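You operate a simulated robot arm through the tools that you are given. There is no shell and no other tool.

The job below is to be done with a simulated robot arm. You get a single attempt, and the scene is never put back.

## Task
Put things in order on the hopper table. At the end: the orange pad stands where the steel cup stood; the green corner guard from the hopper table stands where the white blue-cored small cone stood; the white blue-cored small cone from the hopper table is on the blue tray; the steel cup is on the brown yellow-banded carton; whatever was shut is shut again. Leave all else as you found it, and nothing knocked over. Set down upright: steel cup, blue-cored small cone.

The check looks at the end state, three seconds after you hand in, the way a careful person would. Anything else that was tipped, shoved, dropped, spilled or broken makes it a failure.

## Robot
A 6-joint arm with a two-finger parallel gripper, fixed in place. Base frame: the origin is on the floor under the middle of its stand, x ahead of it, y to its left, z up; the work surface is at about z = 0.85. Readings come in m, degrees, newtons and seconds.
With the tool pointing down near the work surface it reaches from about 0.36 to 0.76 m from the base axis. Its first joint turns from -66.0 to 66.0 degrees. Payload 2.45 kg.
Tool frame: the origin (TCP) lies between the finger pads and is the grasp point; the fingertips stand 0.024 m ahead of it; z points along the fingers, y is the line along which they close. Largest opening 0.068 m; finger width 0.017, thickness 0.01; the body of the gripper, 0.04 by 0.07 m, starts 0.041 m behind the TCP.
Orientation is that of the tool frame in the base frame, as a unit quaternion [w, x, y, z]. With the fingers straight down and closing along the base's y, the tool's x points along the base's -x, its y along +y and its z along -z.

## Interface
- The arm moves only by the tool drive_tool. Its argument "plan" is a list of rows, each a list of 7 numbers: the opening in per cent of the stroke, from 0 (shut) to 100 (fully open), then the shift along the base's x, y, z in m, then the turn, a rotation vector about the base's x, y, z in degrees. In form: [[jaw, x, y, z, ax, ay, az], ...]. A call has 1 to 20 rows; each row shifts and turns the commanded pose from where the row before left it. Rows are played at 5 a second. More than 0.05 m and 8.6 degrees between two rows, or a gripper value outside its range, and nothing of the call is played. Where a pose cannot be reached the arm comes as near as it can. A force on the tool above 40 N (or 10 N above the force at the start of the call, whichever is more), or a blocked arm, ends the call early, and 0.2 s more pass. The fingers move at their own pace (about 0.108 m/s each) and stop on an object; they squeeze with about 36 N. The grip force told is the motor's: it shows also when the fingers shut on nothing. Time passes only in rows, and 0.2 s behind the last, so rows that do not move let the fingers close. The reply holds the time, the measured pose of the TCP, the force on the tool along the base axes, the opening and the grip force, in the units named above and with some noise, with the torque about the TCP (base axes, N m) and any sound that the robot's microphone picked up.
- Cameras (640 x 400 px; columns grow to the right, rows downward): "scene" is fixed at [0.1797, 0.4406, 1.4463]; the picture's right is [-0.60, -0.80, 0.00], its down [-0.60, 0.45, -0.66] and it looks along [0.53, -0.40, -0.75] (base axes); focal length 268 px, centre (320, 200). "wrist" rides on the gripper at [0.084, 0.011, -0.075] in the tool frame; the picture's right is [-0.13, 0.99, 0.00], its down [-0.60, -0.08, -0.79] and it looks along [-0.79, -0.10, 0.61] (tool axes); focal length 251 px, centre (320, 200). There is no depth. A picture from a camera that has moved, and an enlarged one, comes with that camera's place and axes in the base frame and with its lens. The place of the scene camera against the robot may be out by one fixed shift of up to 0.012 m in any direction.
- snapshot(camera): a new picture of that camera. The clock stands still meanwhile.
- zoom(camera, box): a new picture of the part [left, top, right, bottom] of that camera's present view, enlarged. The clock stands still meanwhile.
- finish_job(): hands the job in; it is judged then, once.

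Places have to be worked out from the pictures, the camera data and where the tool is seen. Open the gripper and draw the arm clear of the work before you hand the job in, unless the task says otherwise.

The tools are called after "Emit:" as name(argument=value, ...) on one line, values as JSON. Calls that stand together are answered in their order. drive_tool: Moves the arm, as the interface text tells. Its arguments: {"type":"object","properties":{"plan":{"type":"array","items":{"type":"array","items":{"type":"number"}}}},"required":["plan"]} The other tools are called the same way: snapshot (camera) takes a picture; zoom (camera, box) takes an enlarged picture of a part of a camera's view; finish_job () hands the job in.

At the start:

```text
t: 0.0
tcp_pos: [0.4239, 0.1055, 1.2069]
tcp_rot: [0.0, 0.0, 1.0, 0.0]
force: [0.1, -0.3, -0.9]
moment: [0.01, -0.02, 0.02]
grip_width: 0.0679
finger_force: 0.0
```

scene: 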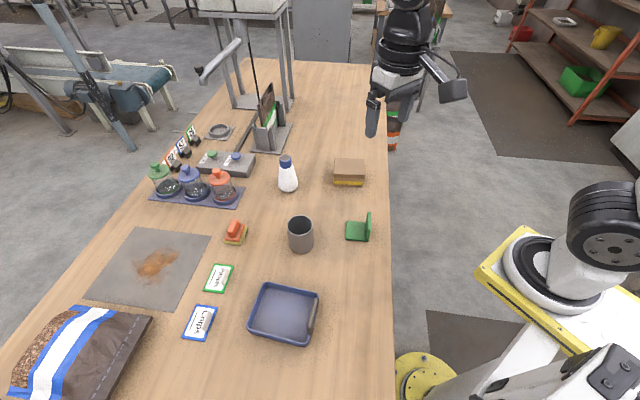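
wrist: 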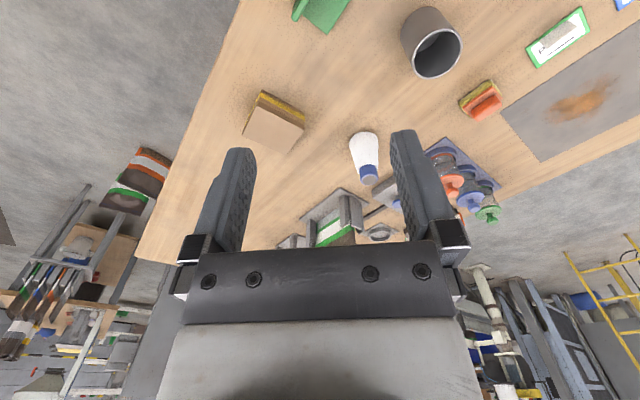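

The scene shows the cup, cone (white with blue top), green guard, brown carton, orange pad and blue tray. I'll zoom in on them before planning.

Emit:
zoom(camera="scene", box=[220, 140, 400, 260])

Emit:
zoom(camera="scene", box=[140, 60, 320, 180])

Emit:
zoom(camera="scene", box=[160, 230, 400, 390])

Emit:
zoom(camera="scene", box=[130, 130, 270, 260])

```text
3.33 times, centred on (310, 200) of scene
camera zoom: at [0.1797, 0.4406, 1.4463], right [-0.6, -0.8, 0.0], down [-0.6, 0.45, -0.66], along [0.53, -0.4, -0.75], focal length 892 px, centre (353, 200)
```

zoom: 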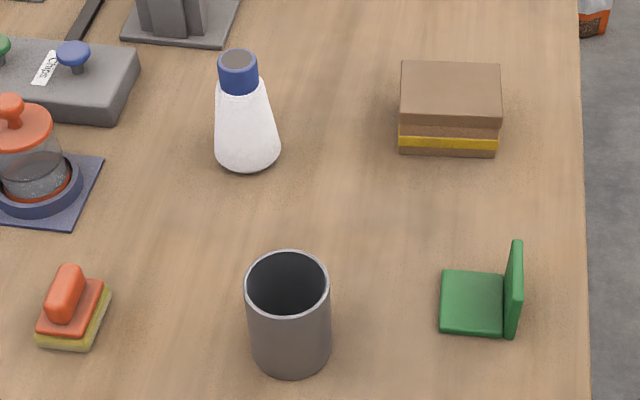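

```text
3.33 times, centred on (230, 120) of scene
camera zoom: at [0.1797, 0.4406, 1.4463], right [-0.6, -0.8, 0.0], down [-0.6, 0.45, -0.66], along [0.53, -0.4, -0.75], focal length 892 px, centre (620, 467)
```

zoom: 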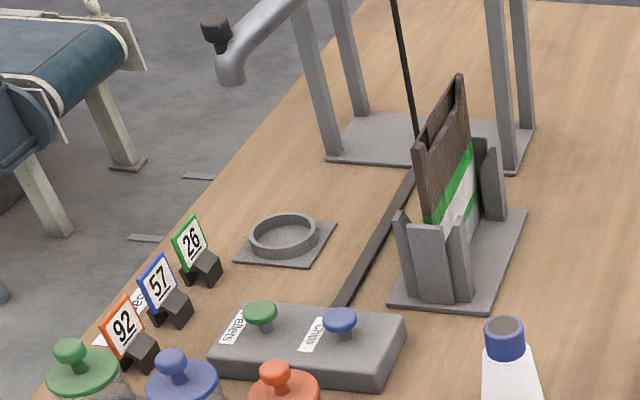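

```text
2.50 times, centred on (280, 310) of scene
camera zoom: at [0.1797, 0.4406, 1.4463], right [-0.6, -0.8, 0.0], down [-0.6, 0.45, -0.66], along [0.53, -0.4, -0.75], focal length 669 px, centre (420, -75)
```

zoom: 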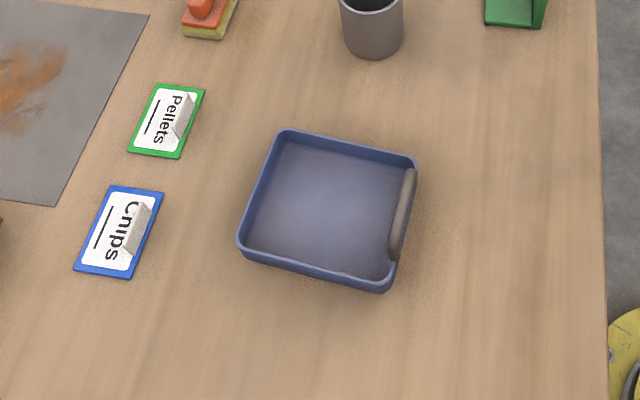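

```text
3.08 times, centred on (200, 195) of scene
camera zoom: at [0.1797, 0.4406, 1.4463], right [-0.6, -0.8, 0.0], down [-0.6, 0.45, -0.66], along [0.53, -0.4, -0.75], focal length 823 px, centre (689, 215)
```

zoom: 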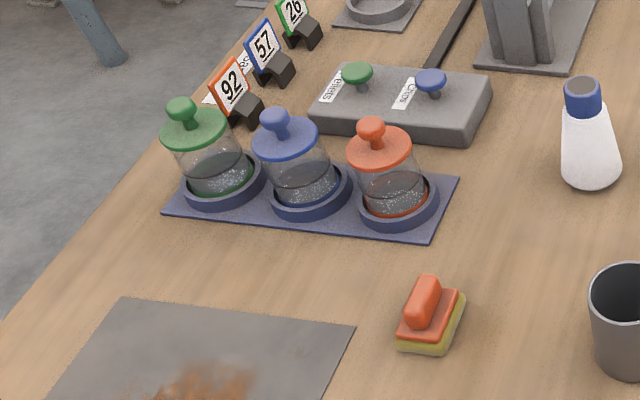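

The cup is at roughly (0.507, 0.25), about 62 mm in diameter with its rim near z=0.928. The carton is near (0.62, -0.005) with its top near z=0.892, and both cameras agree on these. I'll move above the cup and look again with the wrist camera to refine this.

Emit:
drive_tool(plan=[[100, 0.0166, 0.029, -0.0314, 0, 0, 0], [100, 0.0166, 0.029, -0.0314, 0, 0, 0], [100, 0.0166, 0.029, -0.0314, 0, 0, 0], [100, 0.0166, 0.029, -0.0314, 0, 0, 0], [100, 0.0166, 0.029, -0.0314, 0, 0, 0], [100, 0, 0, 0, 0, 0, 0]])

Emit:
snapshot(camera="wrist")

Emit:
snapshot(camera="scene")

```text
t: 1.4
tcp_pos: [0.5041, 0.2491, 1.0473]
tcp_rot: [0.001, 0.0, 1.0, 0.0]
force: [-1.1, 0.2, -0.5]
moment: [0.03, 0.03, 0.01]
grip_width: 0.0682
finger_force: 0.1
```

```text
taken
camera wrist: at [0.4196, 0.2596, 1.1222], right [0.13, 0.99, 0.0], down [0.6, -0.08, 0.79], along [0.79, -0.1, -0.61], focal length 251 px, centre (320, 200)
```

wrist: 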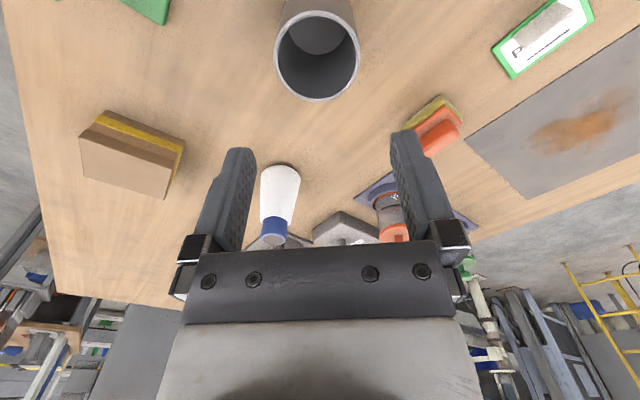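

```text
taken
```

scene: 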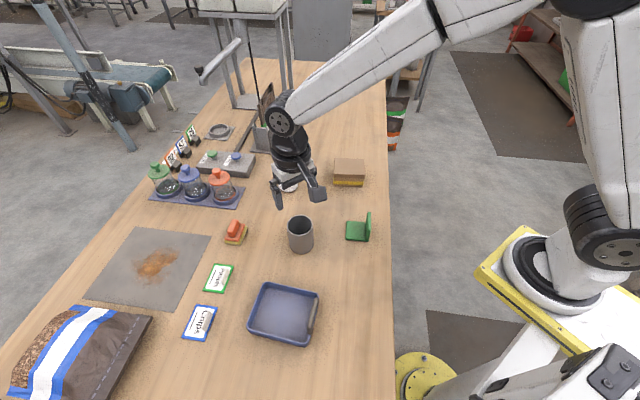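

The cup is empty and sits close below the gripper. I'll enlarge the wrist view to measure it precisely.

Emit:
zoom(camera="wrist", box=[240, 0, 400, 110])

Emit:
zoom(camera="wrist", box=[60, 80, 220, 210])

Emit:
zoom(camera="wrist", box=[230, 130, 410, 260])

```text
3.64 times, centred on (320, 55) of wrist
camera zoom: at [0.4196, 0.2596, 1.1222], right [0.13, 0.99, 0.0], down [0.6, -0.08, 0.79], along [0.79, -0.1, -0.61], focal length 914 px, centre (320, 727)
```

zoom: 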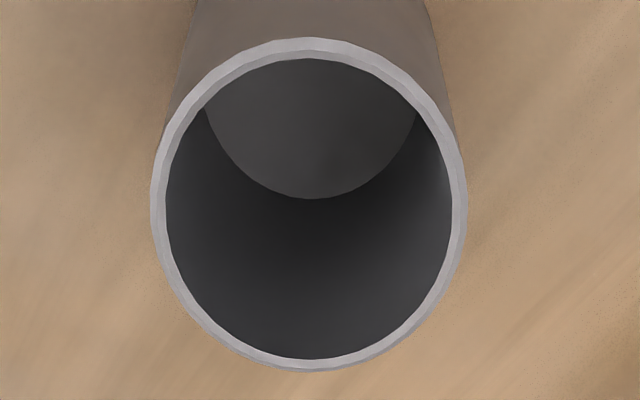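

```text
3.08 times, centred on (140, 145) of wrist
camera zoom: at [0.4196, 0.2596, 1.1222], right [0.13, 0.99, 0.0], down [0.6, -0.08, 0.79], along [0.79, -0.1, -0.61], focal length 774 px, centre (874, 369)
```

zoom: 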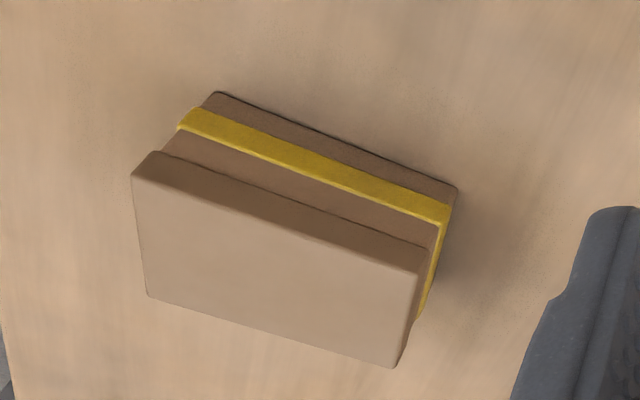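

```text
3.08 times, centred on (320, 195) of wrist
camera zoom: at [0.4196, 0.2596, 1.1222], right [0.13, 0.99, 0.0], down [0.6, -0.08, 0.79], along [0.79, -0.1, -0.61], focal length 774 px, centre (320, 215)
```

zoom: 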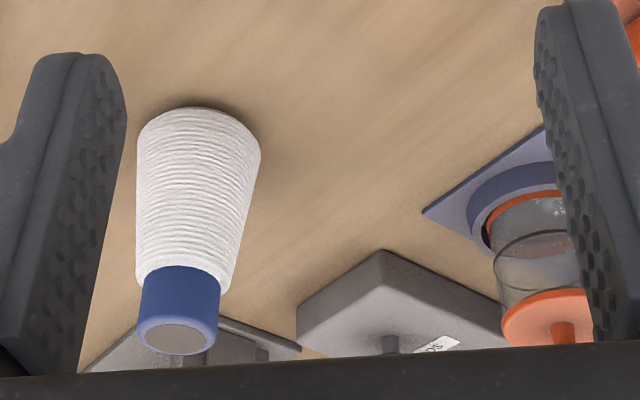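

The cup rim is centred about 2 mm to the -y side of the tool line, at roughly (0.499, 0.247). The cup's diameter comes out near 61 mm, so it fits the open jaws. I'll lower to just above the rim and check again.

Emit:
drive_tool(plan=[[100, -0.002, -0.0008, -0.025, 0, 0, 0], [100, -0.002, -0.0008, -0.025, 0, 0, 0], [100, 0, 0, -0.018, 0, 0, 0], [100, 0, 0, 0, 0, 0, 0], [100, 0, 0, 0, 0, 0, 0]])

Emit:
snapshot(camera="wrist")

Emit:
zoom(camera="scene", box=[255, 150, 375, 270])

```text
t: 2.6
tcp_pos: [0.5013, 0.2488, 0.9797]
tcp_rot: [0.0, 0.0, 1.0, 0.0]
force: [0.7, -0.1, 1.2]
moment: [-0.05, -0.03, -0.02]
grip_width: 0.068
finger_force: 0.1
```

```text
taken
camera wrist: at [0.4166, 0.2584, 1.0553], right [0.13, 0.99, 0.0], down [0.6, -0.08, 0.79], along [0.79, -0.1, -0.61], focal length 251 px, centre (320, 200)
```

wrist: 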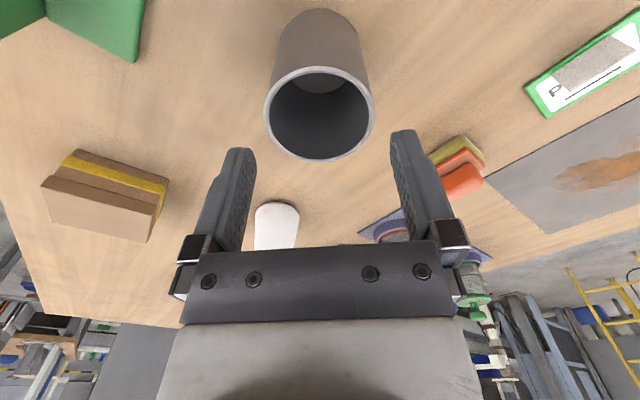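

```text
3.33 times, centred on (315, 210) of scene
camera zoom: at [0.1797, 0.4406, 1.4463], right [-0.6, -0.8, 0.0], down [-0.6, 0.45, -0.66], along [0.53, -0.4, -0.75], focal length 892 px, centre (337, 167)
```

zoom: 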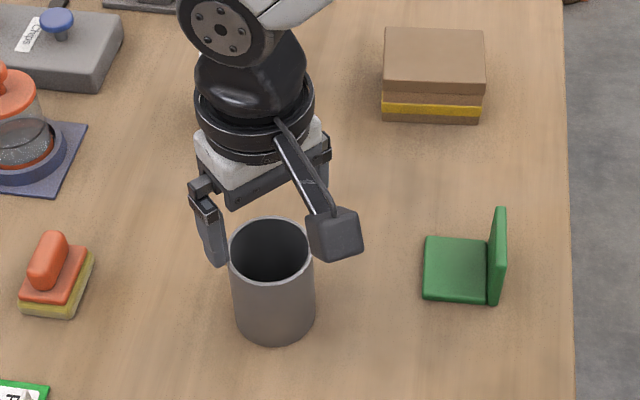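

The rim centre shows at u≈320, right on the tool line, and about 45 mm below the TCP. I'll lower the first part around the rim slowly, then check the forces.

Emit:
drive_tool(plan=[[100, 0, 0, -0.008, 0, 0, 0], [100, 0, 0, -0.008, 0, 0, 0], [100, 0, 0, -0.008, 0, 0, 0], [100, 0, 0, -0.006, 0, 0, 0], [100, 0, 0, 0, 0, 0, 0], [100, 0, 0, 0, 0, 0, 0]])

Emit:
snapshot(camera="wrist")

```text
t: 4.0
tcp_pos: [0.5024, 0.2485, 0.9519]
tcp_rot: [0.001, 0.0, 1.0, 0.0]
force: [-0.1, -0.1, -0.2]
moment: [0.0, -0.04, -0.02]
grip_width: 0.0678
finger_force: 0.0
```

```text
taken
camera wrist: at [0.4167, 0.2595, 1.0267], right [0.13, 0.99, 0.0], down [0.6, -0.08, 0.79], along [0.79, -0.1, -0.61], focal length 251 px, centre (320, 200)
```

wrist: 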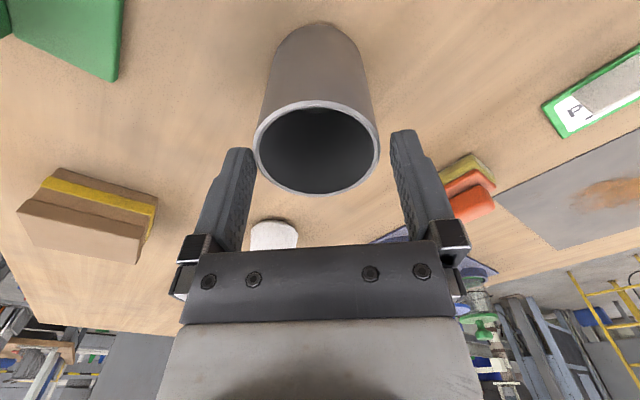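

The rim now looks a few pixels nearer the left finger than the right one. I'll enlarge the view to measure the side clearance.

Emit:
zoom(camera="wrist", box=[230, 90, 410, 210])

```text
3.33 times, centred on (320, 150) of wrist
camera zoom: at [0.4167, 0.2595, 1.0267], right [0.13, 0.99, 0.0], down [0.6, -0.08, 0.79], along [0.79, -0.1, -0.61], focal length 838 px, centre (320, 367)
```

zoom: 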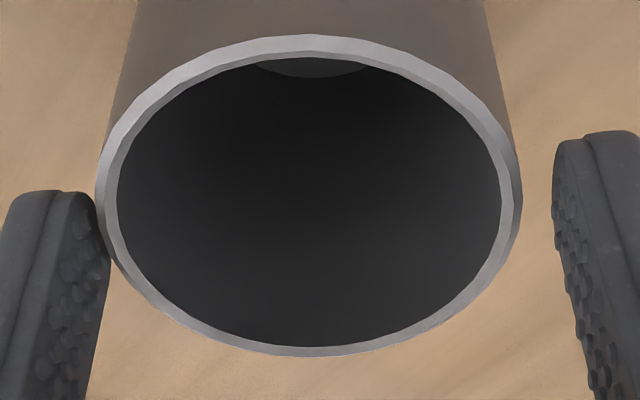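

The rim is about 61 mm across at z≈0.934, and the cup centre is roughly 2.5 mm to the -y side of the tool. I'll shift over, then lower to the grasp height.

Emit:
drive_tool(plan=[[100, 0.001, -0.0025, 0, 0, 0, 0], [100, 0, 0, 0, 0, 0, 0], [100, 0, 0, -0.008, 0, 0, 0], [100, 0, 0, -0.01, 0, 0, 0], [100, 0, 0, -0.012, 0, 0, 0], [100, 0, 0, -0.012, 0, 0, 0], [100, 0, 0, 0, 0, 0, 0]])

Emit:
zoom(camera="wrist", box=[200, 90, 440, 250])

```text
t: 5.6
tcp_pos: [0.5033, 0.247, 0.9098]
tcp_rot: [0.0, 0.0, 1.0, 0.001]
force: [-0.7, -0.2, -0.3]
moment: [-0.02, 0.03, 0.03]
grip_width: 0.0681
finger_force: 0.1
```

```text
2.50 times, centred on (320, 170) of wrist
camera zoom: at [0.4184, 0.2569, 0.9847], right [0.13, 0.99, 0.0], down [0.6, -0.08, 0.79], along [0.79, -0.1, -0.61], focal length 629 px, centre (320, 275)
```

zoom: 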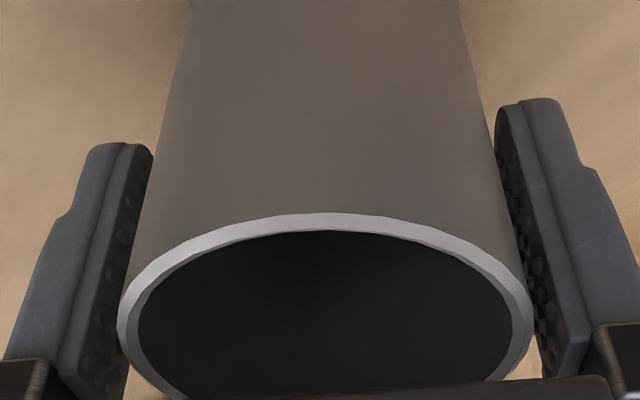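

The fingers straddle the cup evenly with no contact force. I'll close the jaws.

Emit:
drive_tool(plan=[[0, 0, 0, 0, 0, 0, 0], [0, 0, 0, 0, 0, 0, 0], [0, 0, 0, 0, 0, 0, 0]])

```text
t: 6.4
tcp_pos: [0.5022, 0.2463, 0.9075]
tcp_rot: [0.0, 0.0, 1.0, 0.0]
force: [-0.5, 0.2, 0.3]
moment: [-0.02, -0.02, -0.02]
grip_width: 0.0608
finger_force: 36.1
```

The cup is gripped at 60.8 mm with its stand point at about (0.503, 0.246). I'll lift it straight up 0.10 m and look again.

Emit:
drive_tool(plan=[[0, 0, 0, 0.02, 0, 0, 0], [0, 0, 0, 0.04, 0, 0, 0], [0, 0, 0, 0.04, 0, 0, 0], [0, 0, 0, 0.0, 0, 0, 0]])

Emit:
snapshot(camera="wrist")

Emit:
snapshot(camera="scene")

```text
t: 7.4
tcp_pos: [0.5031, 0.246, 1.0097]
tcp_rot: [0.0, 0.0, 1.0, 0.0]
force: [0.2, -0.4, -0.6]
moment: [0.02, 0.02, 0.01]
grip_width: 0.0604
finger_force: 35.8
```

```text
taken
camera wrist: at [0.4184, 0.2561, 1.0854], right [0.13, 0.99, 0.0], down [0.6, -0.08, 0.79], along [0.79, -0.1, -0.61], focal length 251 px, centre (320, 200)
```

wrist: 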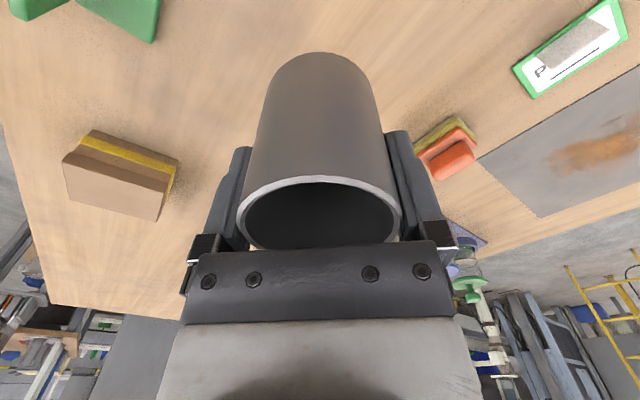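

```text
taken
```

scene: 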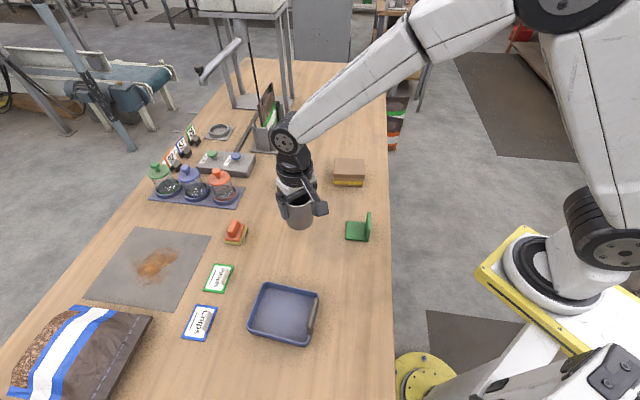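

The cup lifted cleanly. I'll move partway toward the carton for a second view of it, so I can triangulate its top.

Emit:
drive_tool(plan=[[0, 0.0154, -0.0288, 0.007, 0, 0, 0], [0, 0.0154, -0.0288, 0.007, 0, 0, 0], [0, 0.0154, -0.0288, 0.006, 0, 0, 0], [0, 0, 0, 0, 0, 0, 0], [0, 0, 0, 0, 0, 0, 0]])

Emit:
zoom(camera="wrist", box=[80, 70, 240, 230])

Emit:
zoom(camera="scene", box=[260, 110, 420, 260])

```text
t: 8.6
tcp_pos: [0.5489, 0.1614, 1.0281]
tcp_rot: [0.0, 0.0, 1.0, 0.0]
force: [0.1, 0.3, 0.3]
moment: [0.0, -0.05, 0.0]
grip_width: 0.0606
finger_force: 35.9
```

```text
2.50 times, centred on (160, 150) of wrist
camera zoom: at [0.4636, 0.1718, 1.1037], right [0.13, 0.99, 0.0], down [0.6, -0.08, 0.79], along [0.79, -0.1, -0.61], focal length 629 px, centre (720, 325)
```

zoom: 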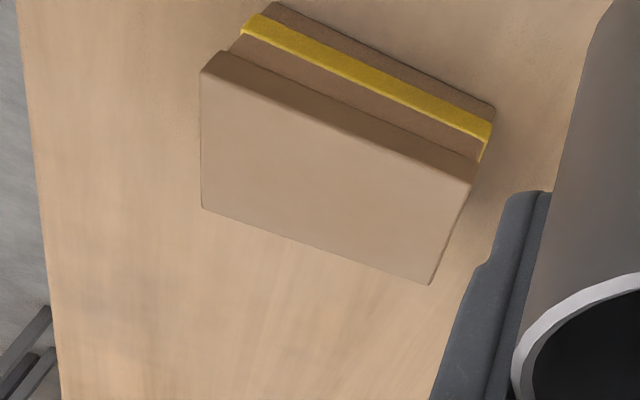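

```text
2.67 times, centred on (340, 185) of scene
camera zoom: at [0.1797, 0.4406, 1.4463], right [-0.6, -0.8, 0.0], down [-0.6, 0.45, -0.66], along [0.53, -0.4, -0.75], focal length 714 px, centre (267, 240)
```

zoom: 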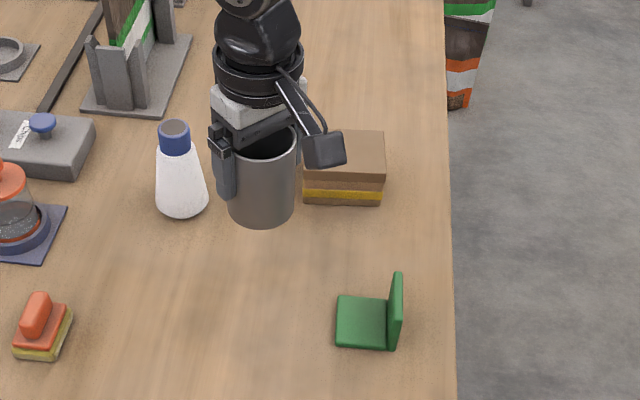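

Triangulating the two views puts the carton's top at z≈0.903, centred at (0.616, -0.008), and 93 × 75 mm. I'll carry the cup over that point at a safe height.

Emit:
drive_tool(plan=[[0, 0.0167, -0.0419, 0, 0, 0, 0], [0, 0.0167, -0.0419, 0, 0, 0, 0], [0, 0.0167, -0.0419, 0, 0, 0, 0], [0, 0.0167, -0.0419, 0, 0, 0, 0], [0, 0, 0, 0, 0, 0, 0], [0, 0, 0, 0, 0, 0, 0]])

Emit:
snapshot(camera="wrist")

Emit:
zoom(camera="scene", box=[280, 90, 420, 220])

```text
t: 10.0
tcp_pos: [0.6164, -0.0083, 1.0313]
tcp_rot: [0.0, 0.0, 1.0, 0.0]
force: [-0.7, -0.4, -1.2]
moment: [-0.02, -0.01, 0.03]
grip_width: 0.0606
finger_force: 36.3
```

```text
taken
camera wrist: at [0.5314, 0.0022, 1.1066], right [0.13, 0.99, 0.0], down [0.6, -0.08, 0.79], along [0.79, -0.1, -0.61], focal length 251 px, centre (320, 200)
```

wrist: 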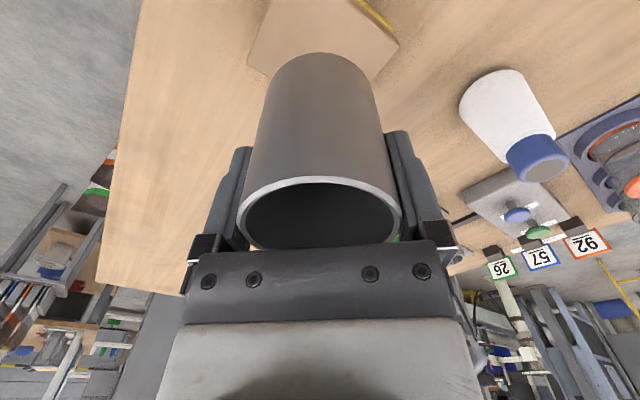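

```text
3.08 times, centred on (350, 155) of scene
camera zoom: at [0.1797, 0.4406, 1.4463], right [-0.6, -0.8, 0.0], down [-0.6, 0.45, -0.66], along [0.53, -0.4, -0.75], focal length 823 px, centre (228, 338)
```

zoom: 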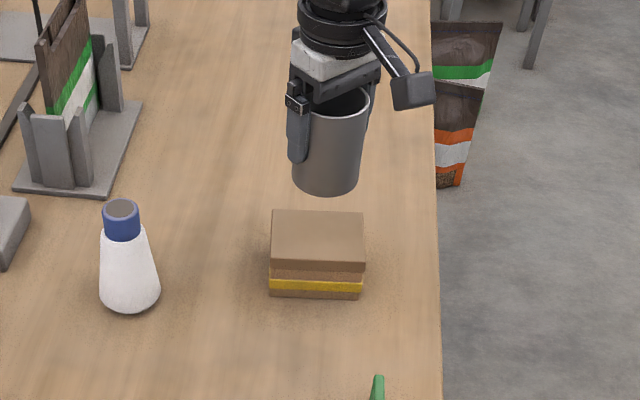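

The cup hovers over the carton. I'll enlarge both views to check the alignment before lowering.

Emit:
zoom(camera="wrist", box=[230, 0, 430, 110])

Emit:
zoom(camera="scene", box=[320, 100, 400, 200])

```text
3.20 times, centred on (330, 55) of wrist
camera zoom: at [0.5314, 0.0022, 1.1066], right [0.13, 0.99, 0.0], down [0.6, -0.08, 0.79], along [0.79, -0.1, -0.61], focal length 805 px, centre (288, 664)
```

zoom: 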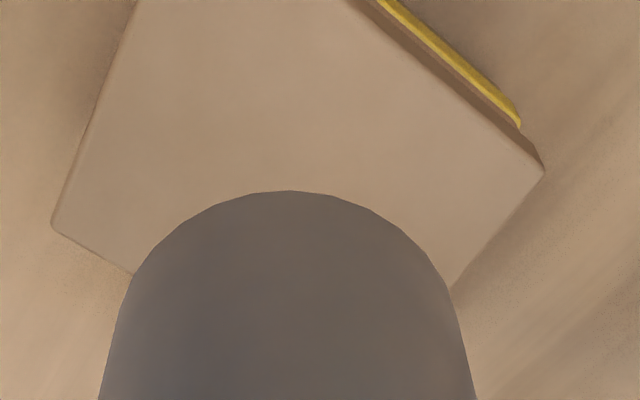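

```text
4.00 times, centred on (360, 150) of scene
camera zoom: at [0.1797, 0.4406, 1.4463], right [-0.6, -0.8, 0.0], down [-0.6, 0.45, -0.66], along [0.53, -0.4, -0.75], focal length 1070 px, centre (160, 400)
```

zoom: 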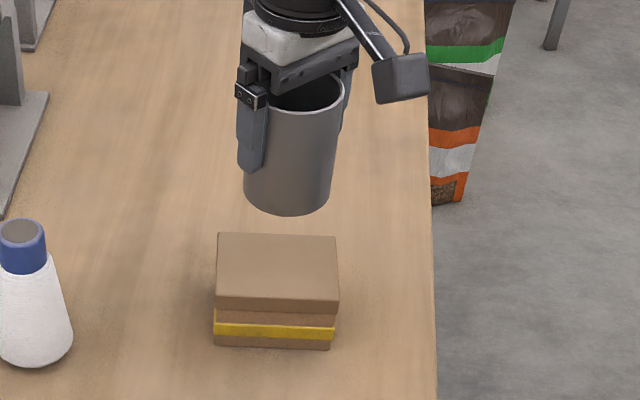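

Both views agree: the carton's top centre is (0.617, -0.007) at z≈0.902, and the cup is centred over it. I'll lower to about 8 mm above the top.

Emit:
drive_tool(plan=[[0, 0, 0, -0.02, 0, 0, 0], [0, 0, 0, -0.02, 0, 0, 0], [0, 0, 0, -0.015, 0, 0, 0], [0, 0, 0, -0.005, 0, 0, 0], [0, 0, 0, 0, 0, 0, 0], [0, 0, 0, 0, 0, 0, 0]])

Emit:
zoom(camera="scene", box=[320, 100, 400, 200])

```text
t: 11.4
tcp_pos: [0.6168, -0.007, 0.968]
tcp_rot: [0.001, 0.0, 1.0, -0.001]
force: [-0.1, -0.3, -1.3]
moment: [-0.01, 0.01, -0.01]
grip_width: 0.0608
finger_force: 35.7
```

```text
4.00 times, centred on (360, 150) of scene
camera zoom: at [0.1797, 0.4406, 1.4463], right [-0.6, -0.8, 0.0], down [-0.6, 0.45, -0.66], along [0.53, -0.4, -0.75], focal length 1070 px, centre (160, 400)
```

zoom: 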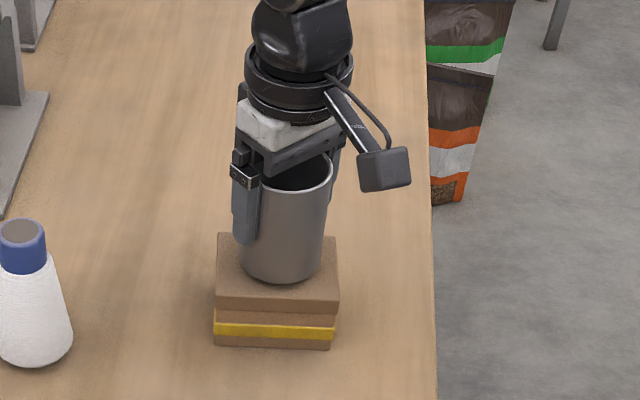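

The cup's bottom is just above the carton's top with only 2–4 mm of offset. I'll nudge it by (-1, +3) mm and lower in small steps until the force shows contact.

Emit:
drive_tool(plan=[[0, -0.001, 0.003, 0, 0, 0, 0], [0, 0, 0, -0.003, 0, 0, 0], [0, 0, 0, -0.002, 0, 0, 0], [0, 0, 0, 0, 0, 0, 0]])

```text
t: 12.4
tcp_pos: [0.6159, -0.0054, 0.9645]
tcp_rot: [0.0, 0.0, 1.0, 0.0]
force: [-1.5, 0.5, 2.7]
moment: [0.03, 0.06, -0.01]
grip_width: 0.0601
finger_force: 36.0
```

The vertical force rose slightly to 2.7 N. I'll go down one more small step to confirm contact.

Emit:
drive_tool(plan=[[0, 0, 0, -0.0015, 0, 0, 0], [0, 0, 0, 0, 0, 0, 0]])

Emit:
zoom(camera="scene", box=[320, 100, 400, 200])

```text
t: 13.0
tcp_pos: [0.6154, -0.0059, 0.9636]
tcp_rot: [0.002, 0.0, 1.0, 0.0]
force: [-2.7, 1.7, 16.0]
moment: [0.01, 0.31, 0.11]
grip_width: 0.0606
finger_force: 36.3
```

```text
4.00 times, centred on (360, 150) of scene
camera zoom: at [0.1793, 0.4407, 1.4463], right [-0.6, -0.8, 0.0], down [-0.6, 0.45, -0.66], along [0.53, -0.4, -0.75], focal length 1070 px, centre (160, 400)
```

zoom: 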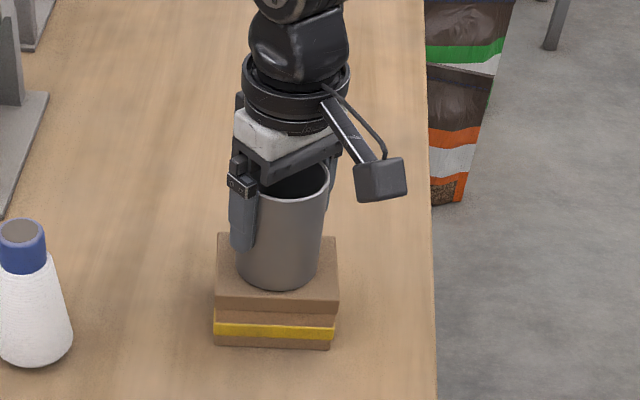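

There is contact at 16 N and the cup sits upright on the carton. I'll relieve the pressure by 1 mm and open the jaws.

Emit:
drive_tool(plan=[[0, 0, 0, 0.001, 0, 0, 0], [0, 0, 0, 0, 0, 0, 0], [100, 0, 0, 0, 0, 0, 0], [100, 0, 0, 0, 0, 0, 0]])

Emit:
zoom(camera="wrist", box=[200, 90, 440, 250])

```text
t: 14.0
tcp_pos: [0.6141, -0.0057, 0.9628]
tcp_rot: [0.0, 0.0, 1.0, 0.001]
force: [0.6, 0.1, -0.6]
moment: [-0.02, 0.02, -0.03]
grip_width: 0.068
finger_force: 0.1
```

```text
2.50 times, centred on (320, 170) of wrist
camera zoom: at [0.5292, 0.0045, 1.0388], right [0.13, 0.99, 0.0], down [0.6, -0.08, 0.79], along [0.79, -0.1, -0.61], focal length 629 px, centre (320, 275)
```

zoom: 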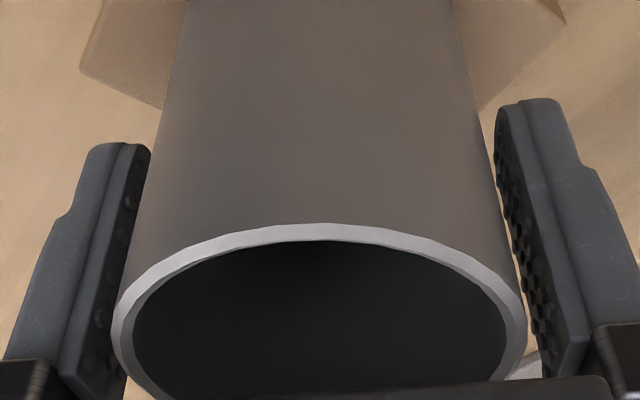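

The jaws are open with clearance on both sides. I'll withdraw straight up.

Emit:
drive_tool(plan=[[100, 0, -0.0006, 0.008, 0, 0, 0], [100, 0, 0, 0.012, 0, 0, 0], [100, 0, 0, 0.02, 0, 0, 0], [100, 0, 0, 0.03, 0, 0, 0], [100, 0, 0, 0.03, 0, 0, 0], [100, 0, 0, 0, 0, 0, 0]])

Emit:
snapshot(camera="scene")

Emit:
snapshot(camera="wrist")

```text
t: 15.4
tcp_pos: [0.6167, -0.0044, 1.0637]
tcp_rot: [-0.001, -0.001, 1.0, 0.001]
force: [-0.4, 0.1, 0.2]
moment: [-0.02, 0.02, 0.0]
grip_width: 0.0679
finger_force: 0.3
```

```text
taken
```

scene: 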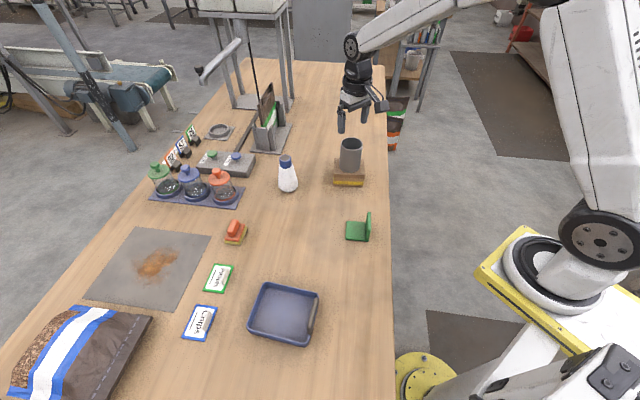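

```text
taken
camera wrist: at [0.5314, 0.0059, 1.1388], right [0.13, 0.99, 0.0], down [0.6, -0.08, 0.79], along [0.79, -0.1, -0.61], focal length 251 px, centre (320, 200)
```

wrist: 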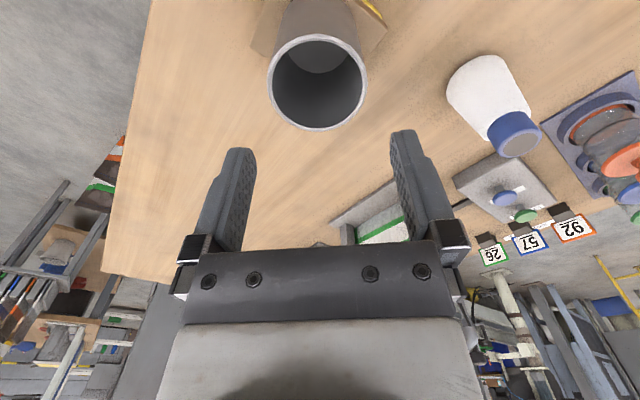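

The cup is standing on the carton. Next is the orange pad near (0.62, 0.375), so I'll move above it to look.

Emit:
drive_tool(plan=[[100, -0.002, 0.0431, -0.0043, 0, 0, 0], [100, -0.002, 0.0431, -0.0043, 0, 0, 0], [100, -0.002, 0.0431, -0.0043, 0, 0, 0], [100, -0.002, 0.0431, -0.0043, 0, 0, 0], [100, -0.002, 0.0431, -0.0043, 0, 0, 0], [100, -0.002, 0.0431, -0.0043, 0, 0, 0], [100, -0.002, 0.0431, -0.0043, 0, 0, 0], [100, -0.002, 0.0431, -0.0043, 0, 0, 0], [100, 0, 0, 0, 0, 0, 0], [100, 0, 0, 0, 0, 0, 0]])

Emit:
snapshot(camera="wrist")

Emit:
zoom(camera="wrist", box=[290, 0, 450, 120])

```text
t: 17.6
tcp_pos: [0.5998, 0.3408, 1.0294]
tcp_rot: [0.0, 0.0, 1.0, 0.0]
force: [-0.2, -0.5, 1.0]
moment: [0.0, -0.03, -0.01]
grip_width: 0.0677
finger_force: 0.1
```

```text
taken
camera wrist: at [0.514, 0.3519, 1.1056], right [0.13, 0.99, 0.0], down [0.6, -0.08, 0.79], along [0.79, -0.1, -0.61], focal length 251 px, centre (320, 200)
```

wrist: 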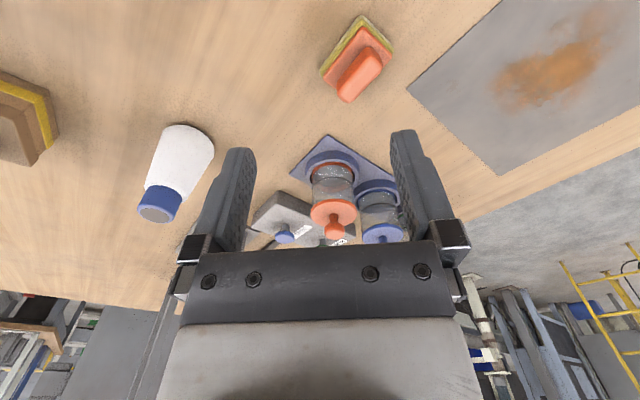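

```text
3.33 times, centred on (370, 60) of wrist
camera zoom: at [0.514, 0.3519, 1.1056], right [0.13, 0.99, 0.0], down [0.6, -0.08, 0.79], along [0.79, -0.1, -0.61], focal length 838 px, centre (153, 667)
```

zoom: 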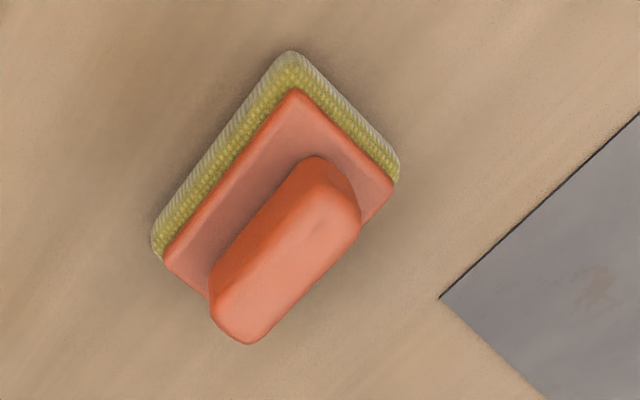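

The pad's base is centred near (0.631, 0.373), about 60 × 44 mm. Its long axis points along (0.73, -0.68), and the ridge handle runs along that axis. I'll move above it while yawing -42.8° so the fingers close across the handle.

Emit:
drive_tool(plan=[[100, 0.0062, 0.0065, -0.01, 0, 0, -8.56], [100, 0.0062, 0.0065, -0.01, 0, 0, -8.56], [100, 0.0062, 0.0065, -0.01, 0, 0, -8.56], [100, 0.0062, 0.0065, -0.01, 0, 0, -8.56], [100, 0.0062, 0.0065, -0.01, 0, 0, -8.56], [100, 0, 0, 0, 0, 0, 0], [100, 0, 0, 0, 0, 0, 0]])

Emit:
snapshot(camera="wrist")

Emit:
zoom(camera="wrist", box=[230, 20, 410, 150])

Emit:
zoom(camera="scene", box=[190, 170, 300, 260])

```text
t: 19.2
tcp_pos: [0.6286, 0.3704, 0.9796]
tcp_rot: [0.0, 0.366, 0.931, 0.0]
force: [-0.1, 0.5, 0.3]
moment: [-0.02, -0.03, -0.01]
grip_width: 0.068
finger_force: 0.0
```

```text
taken
camera wrist: at [0.5746, 0.4354, 1.0548], right [0.77, 0.64, 0.0], down [0.39, -0.47, 0.79], along [0.51, -0.61, -0.61], focal length 251 px, centre (320, 200)
```

wrist: 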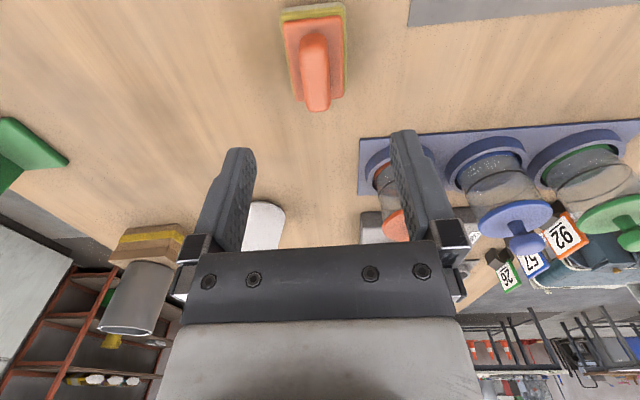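

```text
3.08 times, centred on (320, 85) of wrist
camera zoom: at [0.5746, 0.4354, 1.0548], right [0.77, 0.64, 0.0], down [0.39, -0.47, 0.79], along [0.51, -0.61, -0.61], focal length 774 px, centre (320, 554)
```

zoom: 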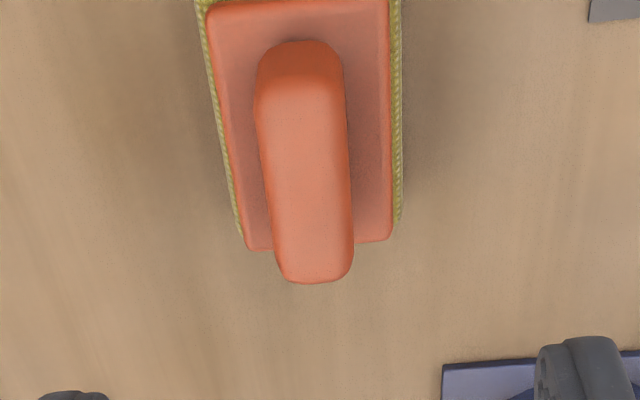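

```text
4.44 times, centred on (245, 215) of scene
camera zoom: at [0.1797, 0.4406, 1.4463], right [-0.6, -0.8, 0.0], down [-0.6, 0.45, -0.66], along [0.53, -0.4, -0.75], focal length 1189 px, centre (653, 133)
```

zoom: 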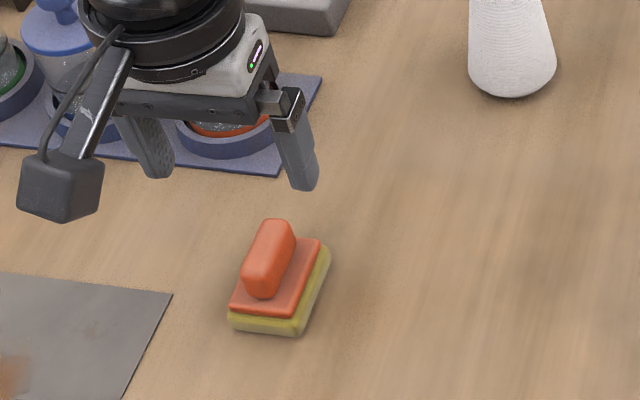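

The handle is about 18 mm wide, centred near (0.6245, 0.3725) with its top at z≈0.897 and yaw about -45°. I'll fine-align and lower so the fingertips sit just above the orange plate.

Emit:
drive_tool(plan=[[100, -0.0041, 0.002, 0, 0, 0, -2.3], [100, 0, 0, -0.025, 0, 0, 0], [100, 0, 0, -0.025, 0, 0, 0], [100, 0, 0, -0.014, 0, 0, 0], [100, 0, 0, -0.008, 0, 0, 0], [100, 0, 0, 0, 0, 0, 0], [100, 0, 0, 0, 0, 0, 0]])

Emit:
snapshot(camera="wrist")

Emit:
zoom(camera="scene", box=[190, 180, 290, 260])

```text
t: 20.8
tcp_pos: [0.6262, 0.3738, 0.9087]
tcp_rot: [-0.001, 0.383, 0.924, 0.001]
force: [-0.4, 0.0, -0.5]
moment: [0.0, 0.02, 0.03]
grip_width: 0.0681
finger_force: 0.0
```

```text
taken
camera wrist: at [0.5737, 0.4403, 0.9832], right [0.79, 0.61, 0.0], down [0.37, -0.48, 0.79], along [0.48, -0.63, -0.61], focal length 251 px, centre (320, 200)
```

wrist: 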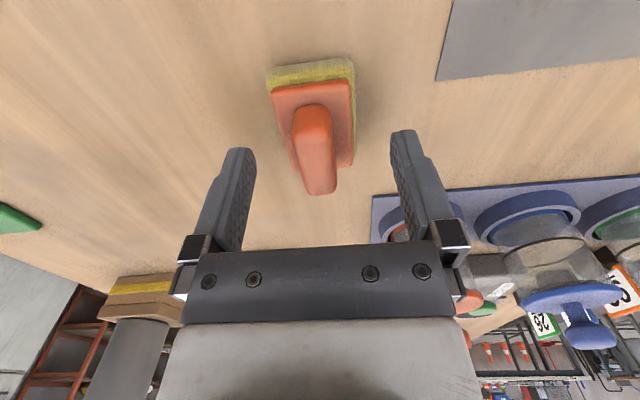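

```text
5.00 times, centred on (240, 220) of scene
camera zoom: at [0.1797, 0.4406, 1.4463], right [-0.6, -0.8, 0.0], down [-0.6, 0.45, -0.66], along [0.53, -0.4, -0.75], focal length 1338 px, centre (720, 100)
```

zoom: 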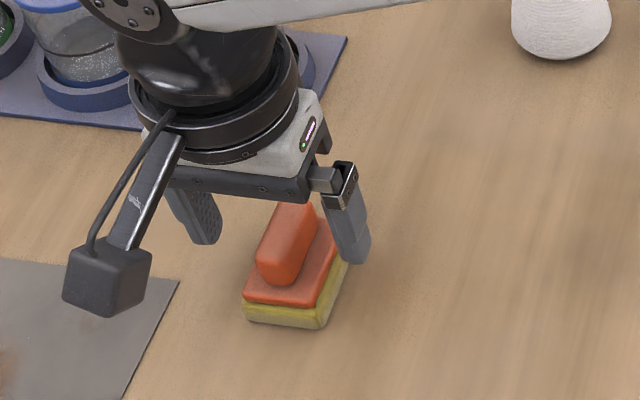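

The tips straddle the handle at z≈0.885. I'll enlarge the view to judge how far below them the orange plate is.

Emit:
zoom(camera="wrist", box=[240, 40, 400, 210])

```text
2.35 times, centred on (320, 125) of wrist
camera zoom: at [0.5737, 0.4403, 0.9832], right [0.79, 0.61, 0.0], down [0.37, -0.48, 0.79], along [0.48, -0.63, -0.61], focal length 592 px, centre (320, 376)
```

zoom: 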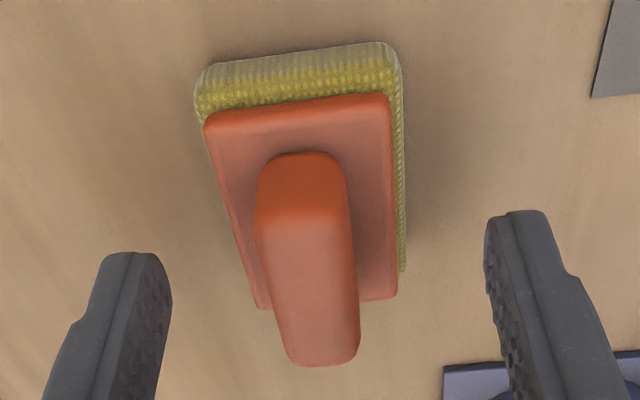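

The plate top is near z≈0.872, so the tips can go 6 mm lower safely. I'll shift 2 mm toward the handle, lower and close.

Emit:
drive_tool(plan=[[100, -0.0015, -0.0015, -0.003, 0, 0, 0], [100, 0, 0, -0.003, 0, 0, 0], [100, 0, 0, 0, 0, 0, 0], [0, 0, 0, 0, 0, 0, 0], [0, 0, 0, 0, 0, 0, 0], [0, 0, 0, 0, 0, 0, 0]])

Emit:
zoom(camera="wrist", box=[240, 40, 400, 210])

```text
t: 22.2
tcp_pos: [0.6233, 0.3721, 0.9023]
tcp_rot: [0.001, 0.383, 0.924, -0.001]
force: [0.5, 0.5, 0.5]
moment: [-0.01, 0.04, -0.03]
grip_width: 0.0174
finger_force: 35.8
```

```text
2.35 times, centred on (320, 125) of wrist
camera zoom: at [0.5718, 0.4388, 0.9776], right [0.79, 0.61, 0.0], down [0.37, -0.48, 0.79], along [0.48, -0.63, -0.61], focal length 592 px, centre (320, 376)
```

zoom: 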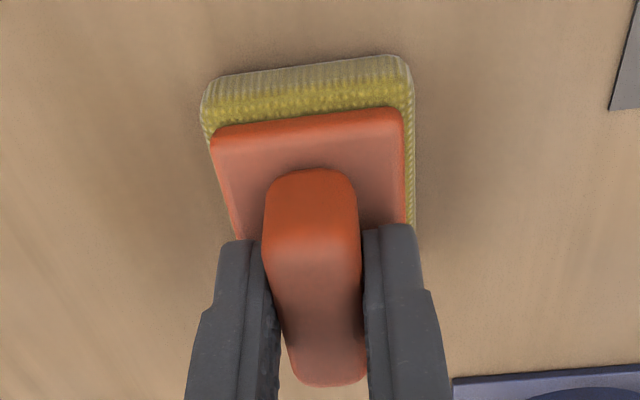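

The pad's handle is gripped at 17.4 mm. I'll lift it and carry it over the cup's old place at (0.503, 0.246).

Emit:
drive_tool(plan=[[0, 0, 0, 0.02, 0, 0, 0], [0, 0, 0, 0.04, 0, 0, 0], [0, -0.0307, -0.0311, 0, 0, 0, 0], [0, -0.0307, -0.0311, 0, 0, 0, 0], [0, -0.0307, -0.0311, 0, 0, 0, 0], [0, -0.0307, -0.031, 0, 0, 0, 0], [0, 0, 0, 0, 0, 0, 0], [0, 0, 0, 0, 0, 0, 0]])

Emit:
snapshot(camera="wrist")

Emit:
snapshot(camera="scene")

```text
t: 24.0
tcp_pos: [0.503, 0.2464, 0.9628]
tcp_rot: [0.0, 0.383, 0.924, 0.0]
force: [0.4, -0.7, -1.1]
moment: [0.0, 0.0, -0.01]
grip_width: 0.0169
finger_force: 35.8
```

```text
taken
camera wrist: at [0.4499, 0.3137, 1.038], right [0.79, 0.61, 0.0], down [0.37, -0.48, 0.79], along [0.48, -0.63, -0.61], focal length 251 px, centre (320, 200)
```

wrist: 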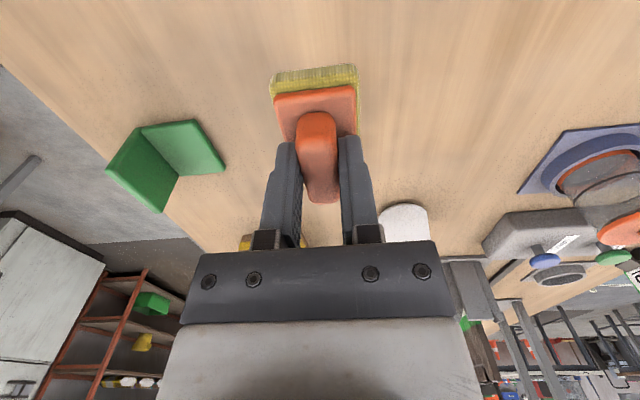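

```text
taken
```

scene: 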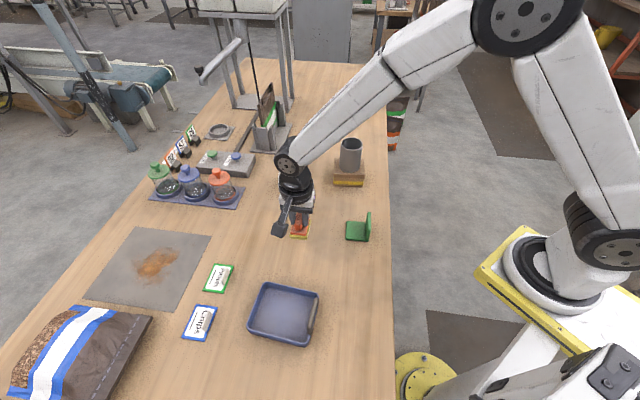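

The pad is over the cup's old spot. I'll lower it almost to the table.

Emit:
drive_tool(plan=[[0, 0, 0, -0.02, 0, 0, 0], [0, 0, 0, -0.02, 0, 0, 0], [0, 0, 0, -0.014, 0, 0, 0], [0, 0, 0, -0.004, 0, 0, 0], [0, 0, 0, 0, 0, 0, 0], [0, 0, 0, 0, 0, 0, 0]])

```text
t: 25.4
tcp_pos: [0.5022, 0.249, 0.9046]
tcp_rot: [0.0, 0.383, 0.924, 0.001]
force: [0.5, -0.1, -0.6]
moment: [0.0, 0.0, -0.01]
grip_width: 0.017
finger_force: 36.2
```

The tool is at z≈0.904 with no contact yet. I'll go down in 1 mm steps.

Emit:
drive_tool(plan=[[0, 0, 0, -0.001, 0, 0, 0], [0, 0, 0, -0.001, 0, 0, 0], [0, 0, 0, 0, 0, 0, 0]])

Emit:
zoom(camera="scene", box=[260, 190, 350, 260])

```text
t: 26.2
tcp_pos: [0.5021, 0.2467, 0.9027]
tcp_rot: [0.0, 0.384, 0.924, -0.001]
force: [0.1, -0.9, -1.0]
moment: [-0.01, 0.02, 0.03]
grip_width: 0.0173
finger_force: 35.8
```

```text
5.71 times, centred on (305, 225) of scene
camera zoom: at [0.1797, 0.4406, 1.4463], right [-0.6, -0.8, 0.0], down [-0.6, 0.45, -0.66], along [0.53, -0.4, -0.75], focal length 1529 px, centre (406, 57)
```

zoom: 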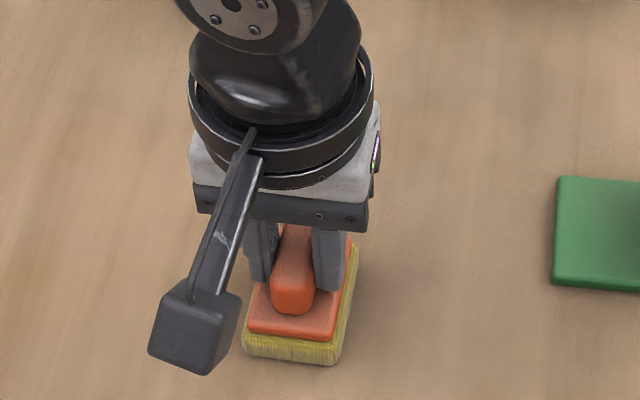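

There is no contact force yet, and the pad lines up with the cup's recorded spot in the scene view. I'll keep lowering by 1 mm.

Emit:
drive_tool(plan=[[0, 0, 0, -0.001, 0, 0, 0], [0, 0, 0, -0.001, 0, 0, 0], [0, 0, 0, 0, 0, 0, 0]])

```text
t: 27.0
tcp_pos: [0.5019, 0.2493, 0.9017]
tcp_rot: [0.001, 0.384, 0.924, 0.001]
force: [-4.1, -3.8, 20.0]
moment: [-0.12, 0.17, -0.02]
grip_width: 0.0173
finger_force: 35.3
```

The 20 N reading shows the pad is on the table. I'll ease up 1 mm, open the jaws and withdraw upward.

Emit:
drive_tool(plan=[[0, 0, 0, 0.0012, 0, 0, 0], [0, 0, 0, 0, 0, 0, 0], [60, 0, 0, 0, 0, 0, 0], [60, 0, 0, 0, 0, 0, 0], [60, 0, 0, 0.02, 0, 0, 0], [60, 0, 0, 0.04, 0, 0, 0], [60, 0, 0, 0.04, 0, 0, 0], [100, 0, 0, 0.02, 0, 0, 0], [100, 0, 0, 0, 0, 0, 0]])

Emit:
snapshot(camera="scene")

Emit:
snapshot(camera="wrist")

```text
t: 29.0
tcp_pos: [0.5022, 0.2471, 1.0207]
tcp_rot: [0.001, 0.384, 0.924, 0.0]
force: [0.3, 0.4, -0.1]
moment: [0.01, 0.04, -0.02]
grip_width: 0.0679
finger_force: 0.0
```

```text
taken
```

scene: 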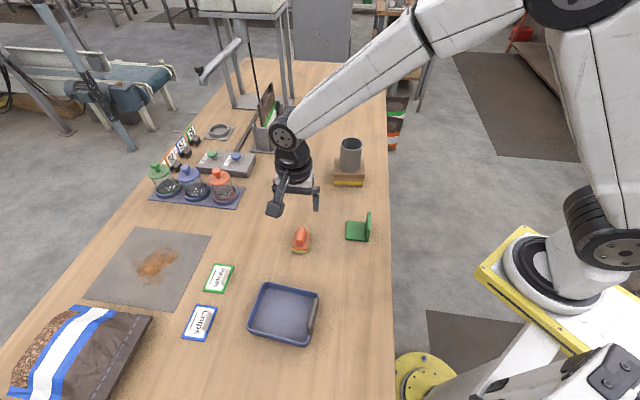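

```text
taken
camera wrist: at [0.4503, 0.3145, 1.0957], right [0.79, 0.61, 0.0], down [0.37, -0.48, 0.79], along [0.48, -0.63, -0.61], focal length 251 px, centre (320, 200)
```

wrist: 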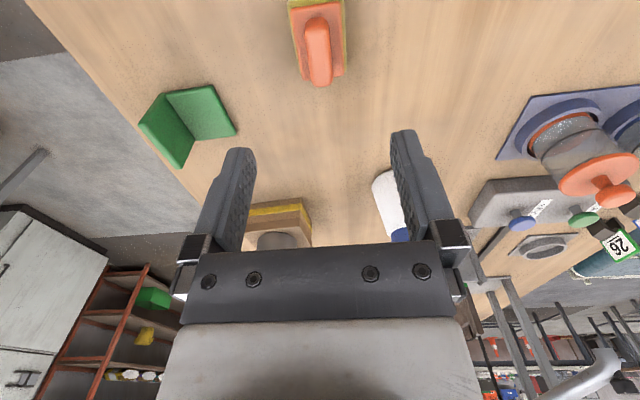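

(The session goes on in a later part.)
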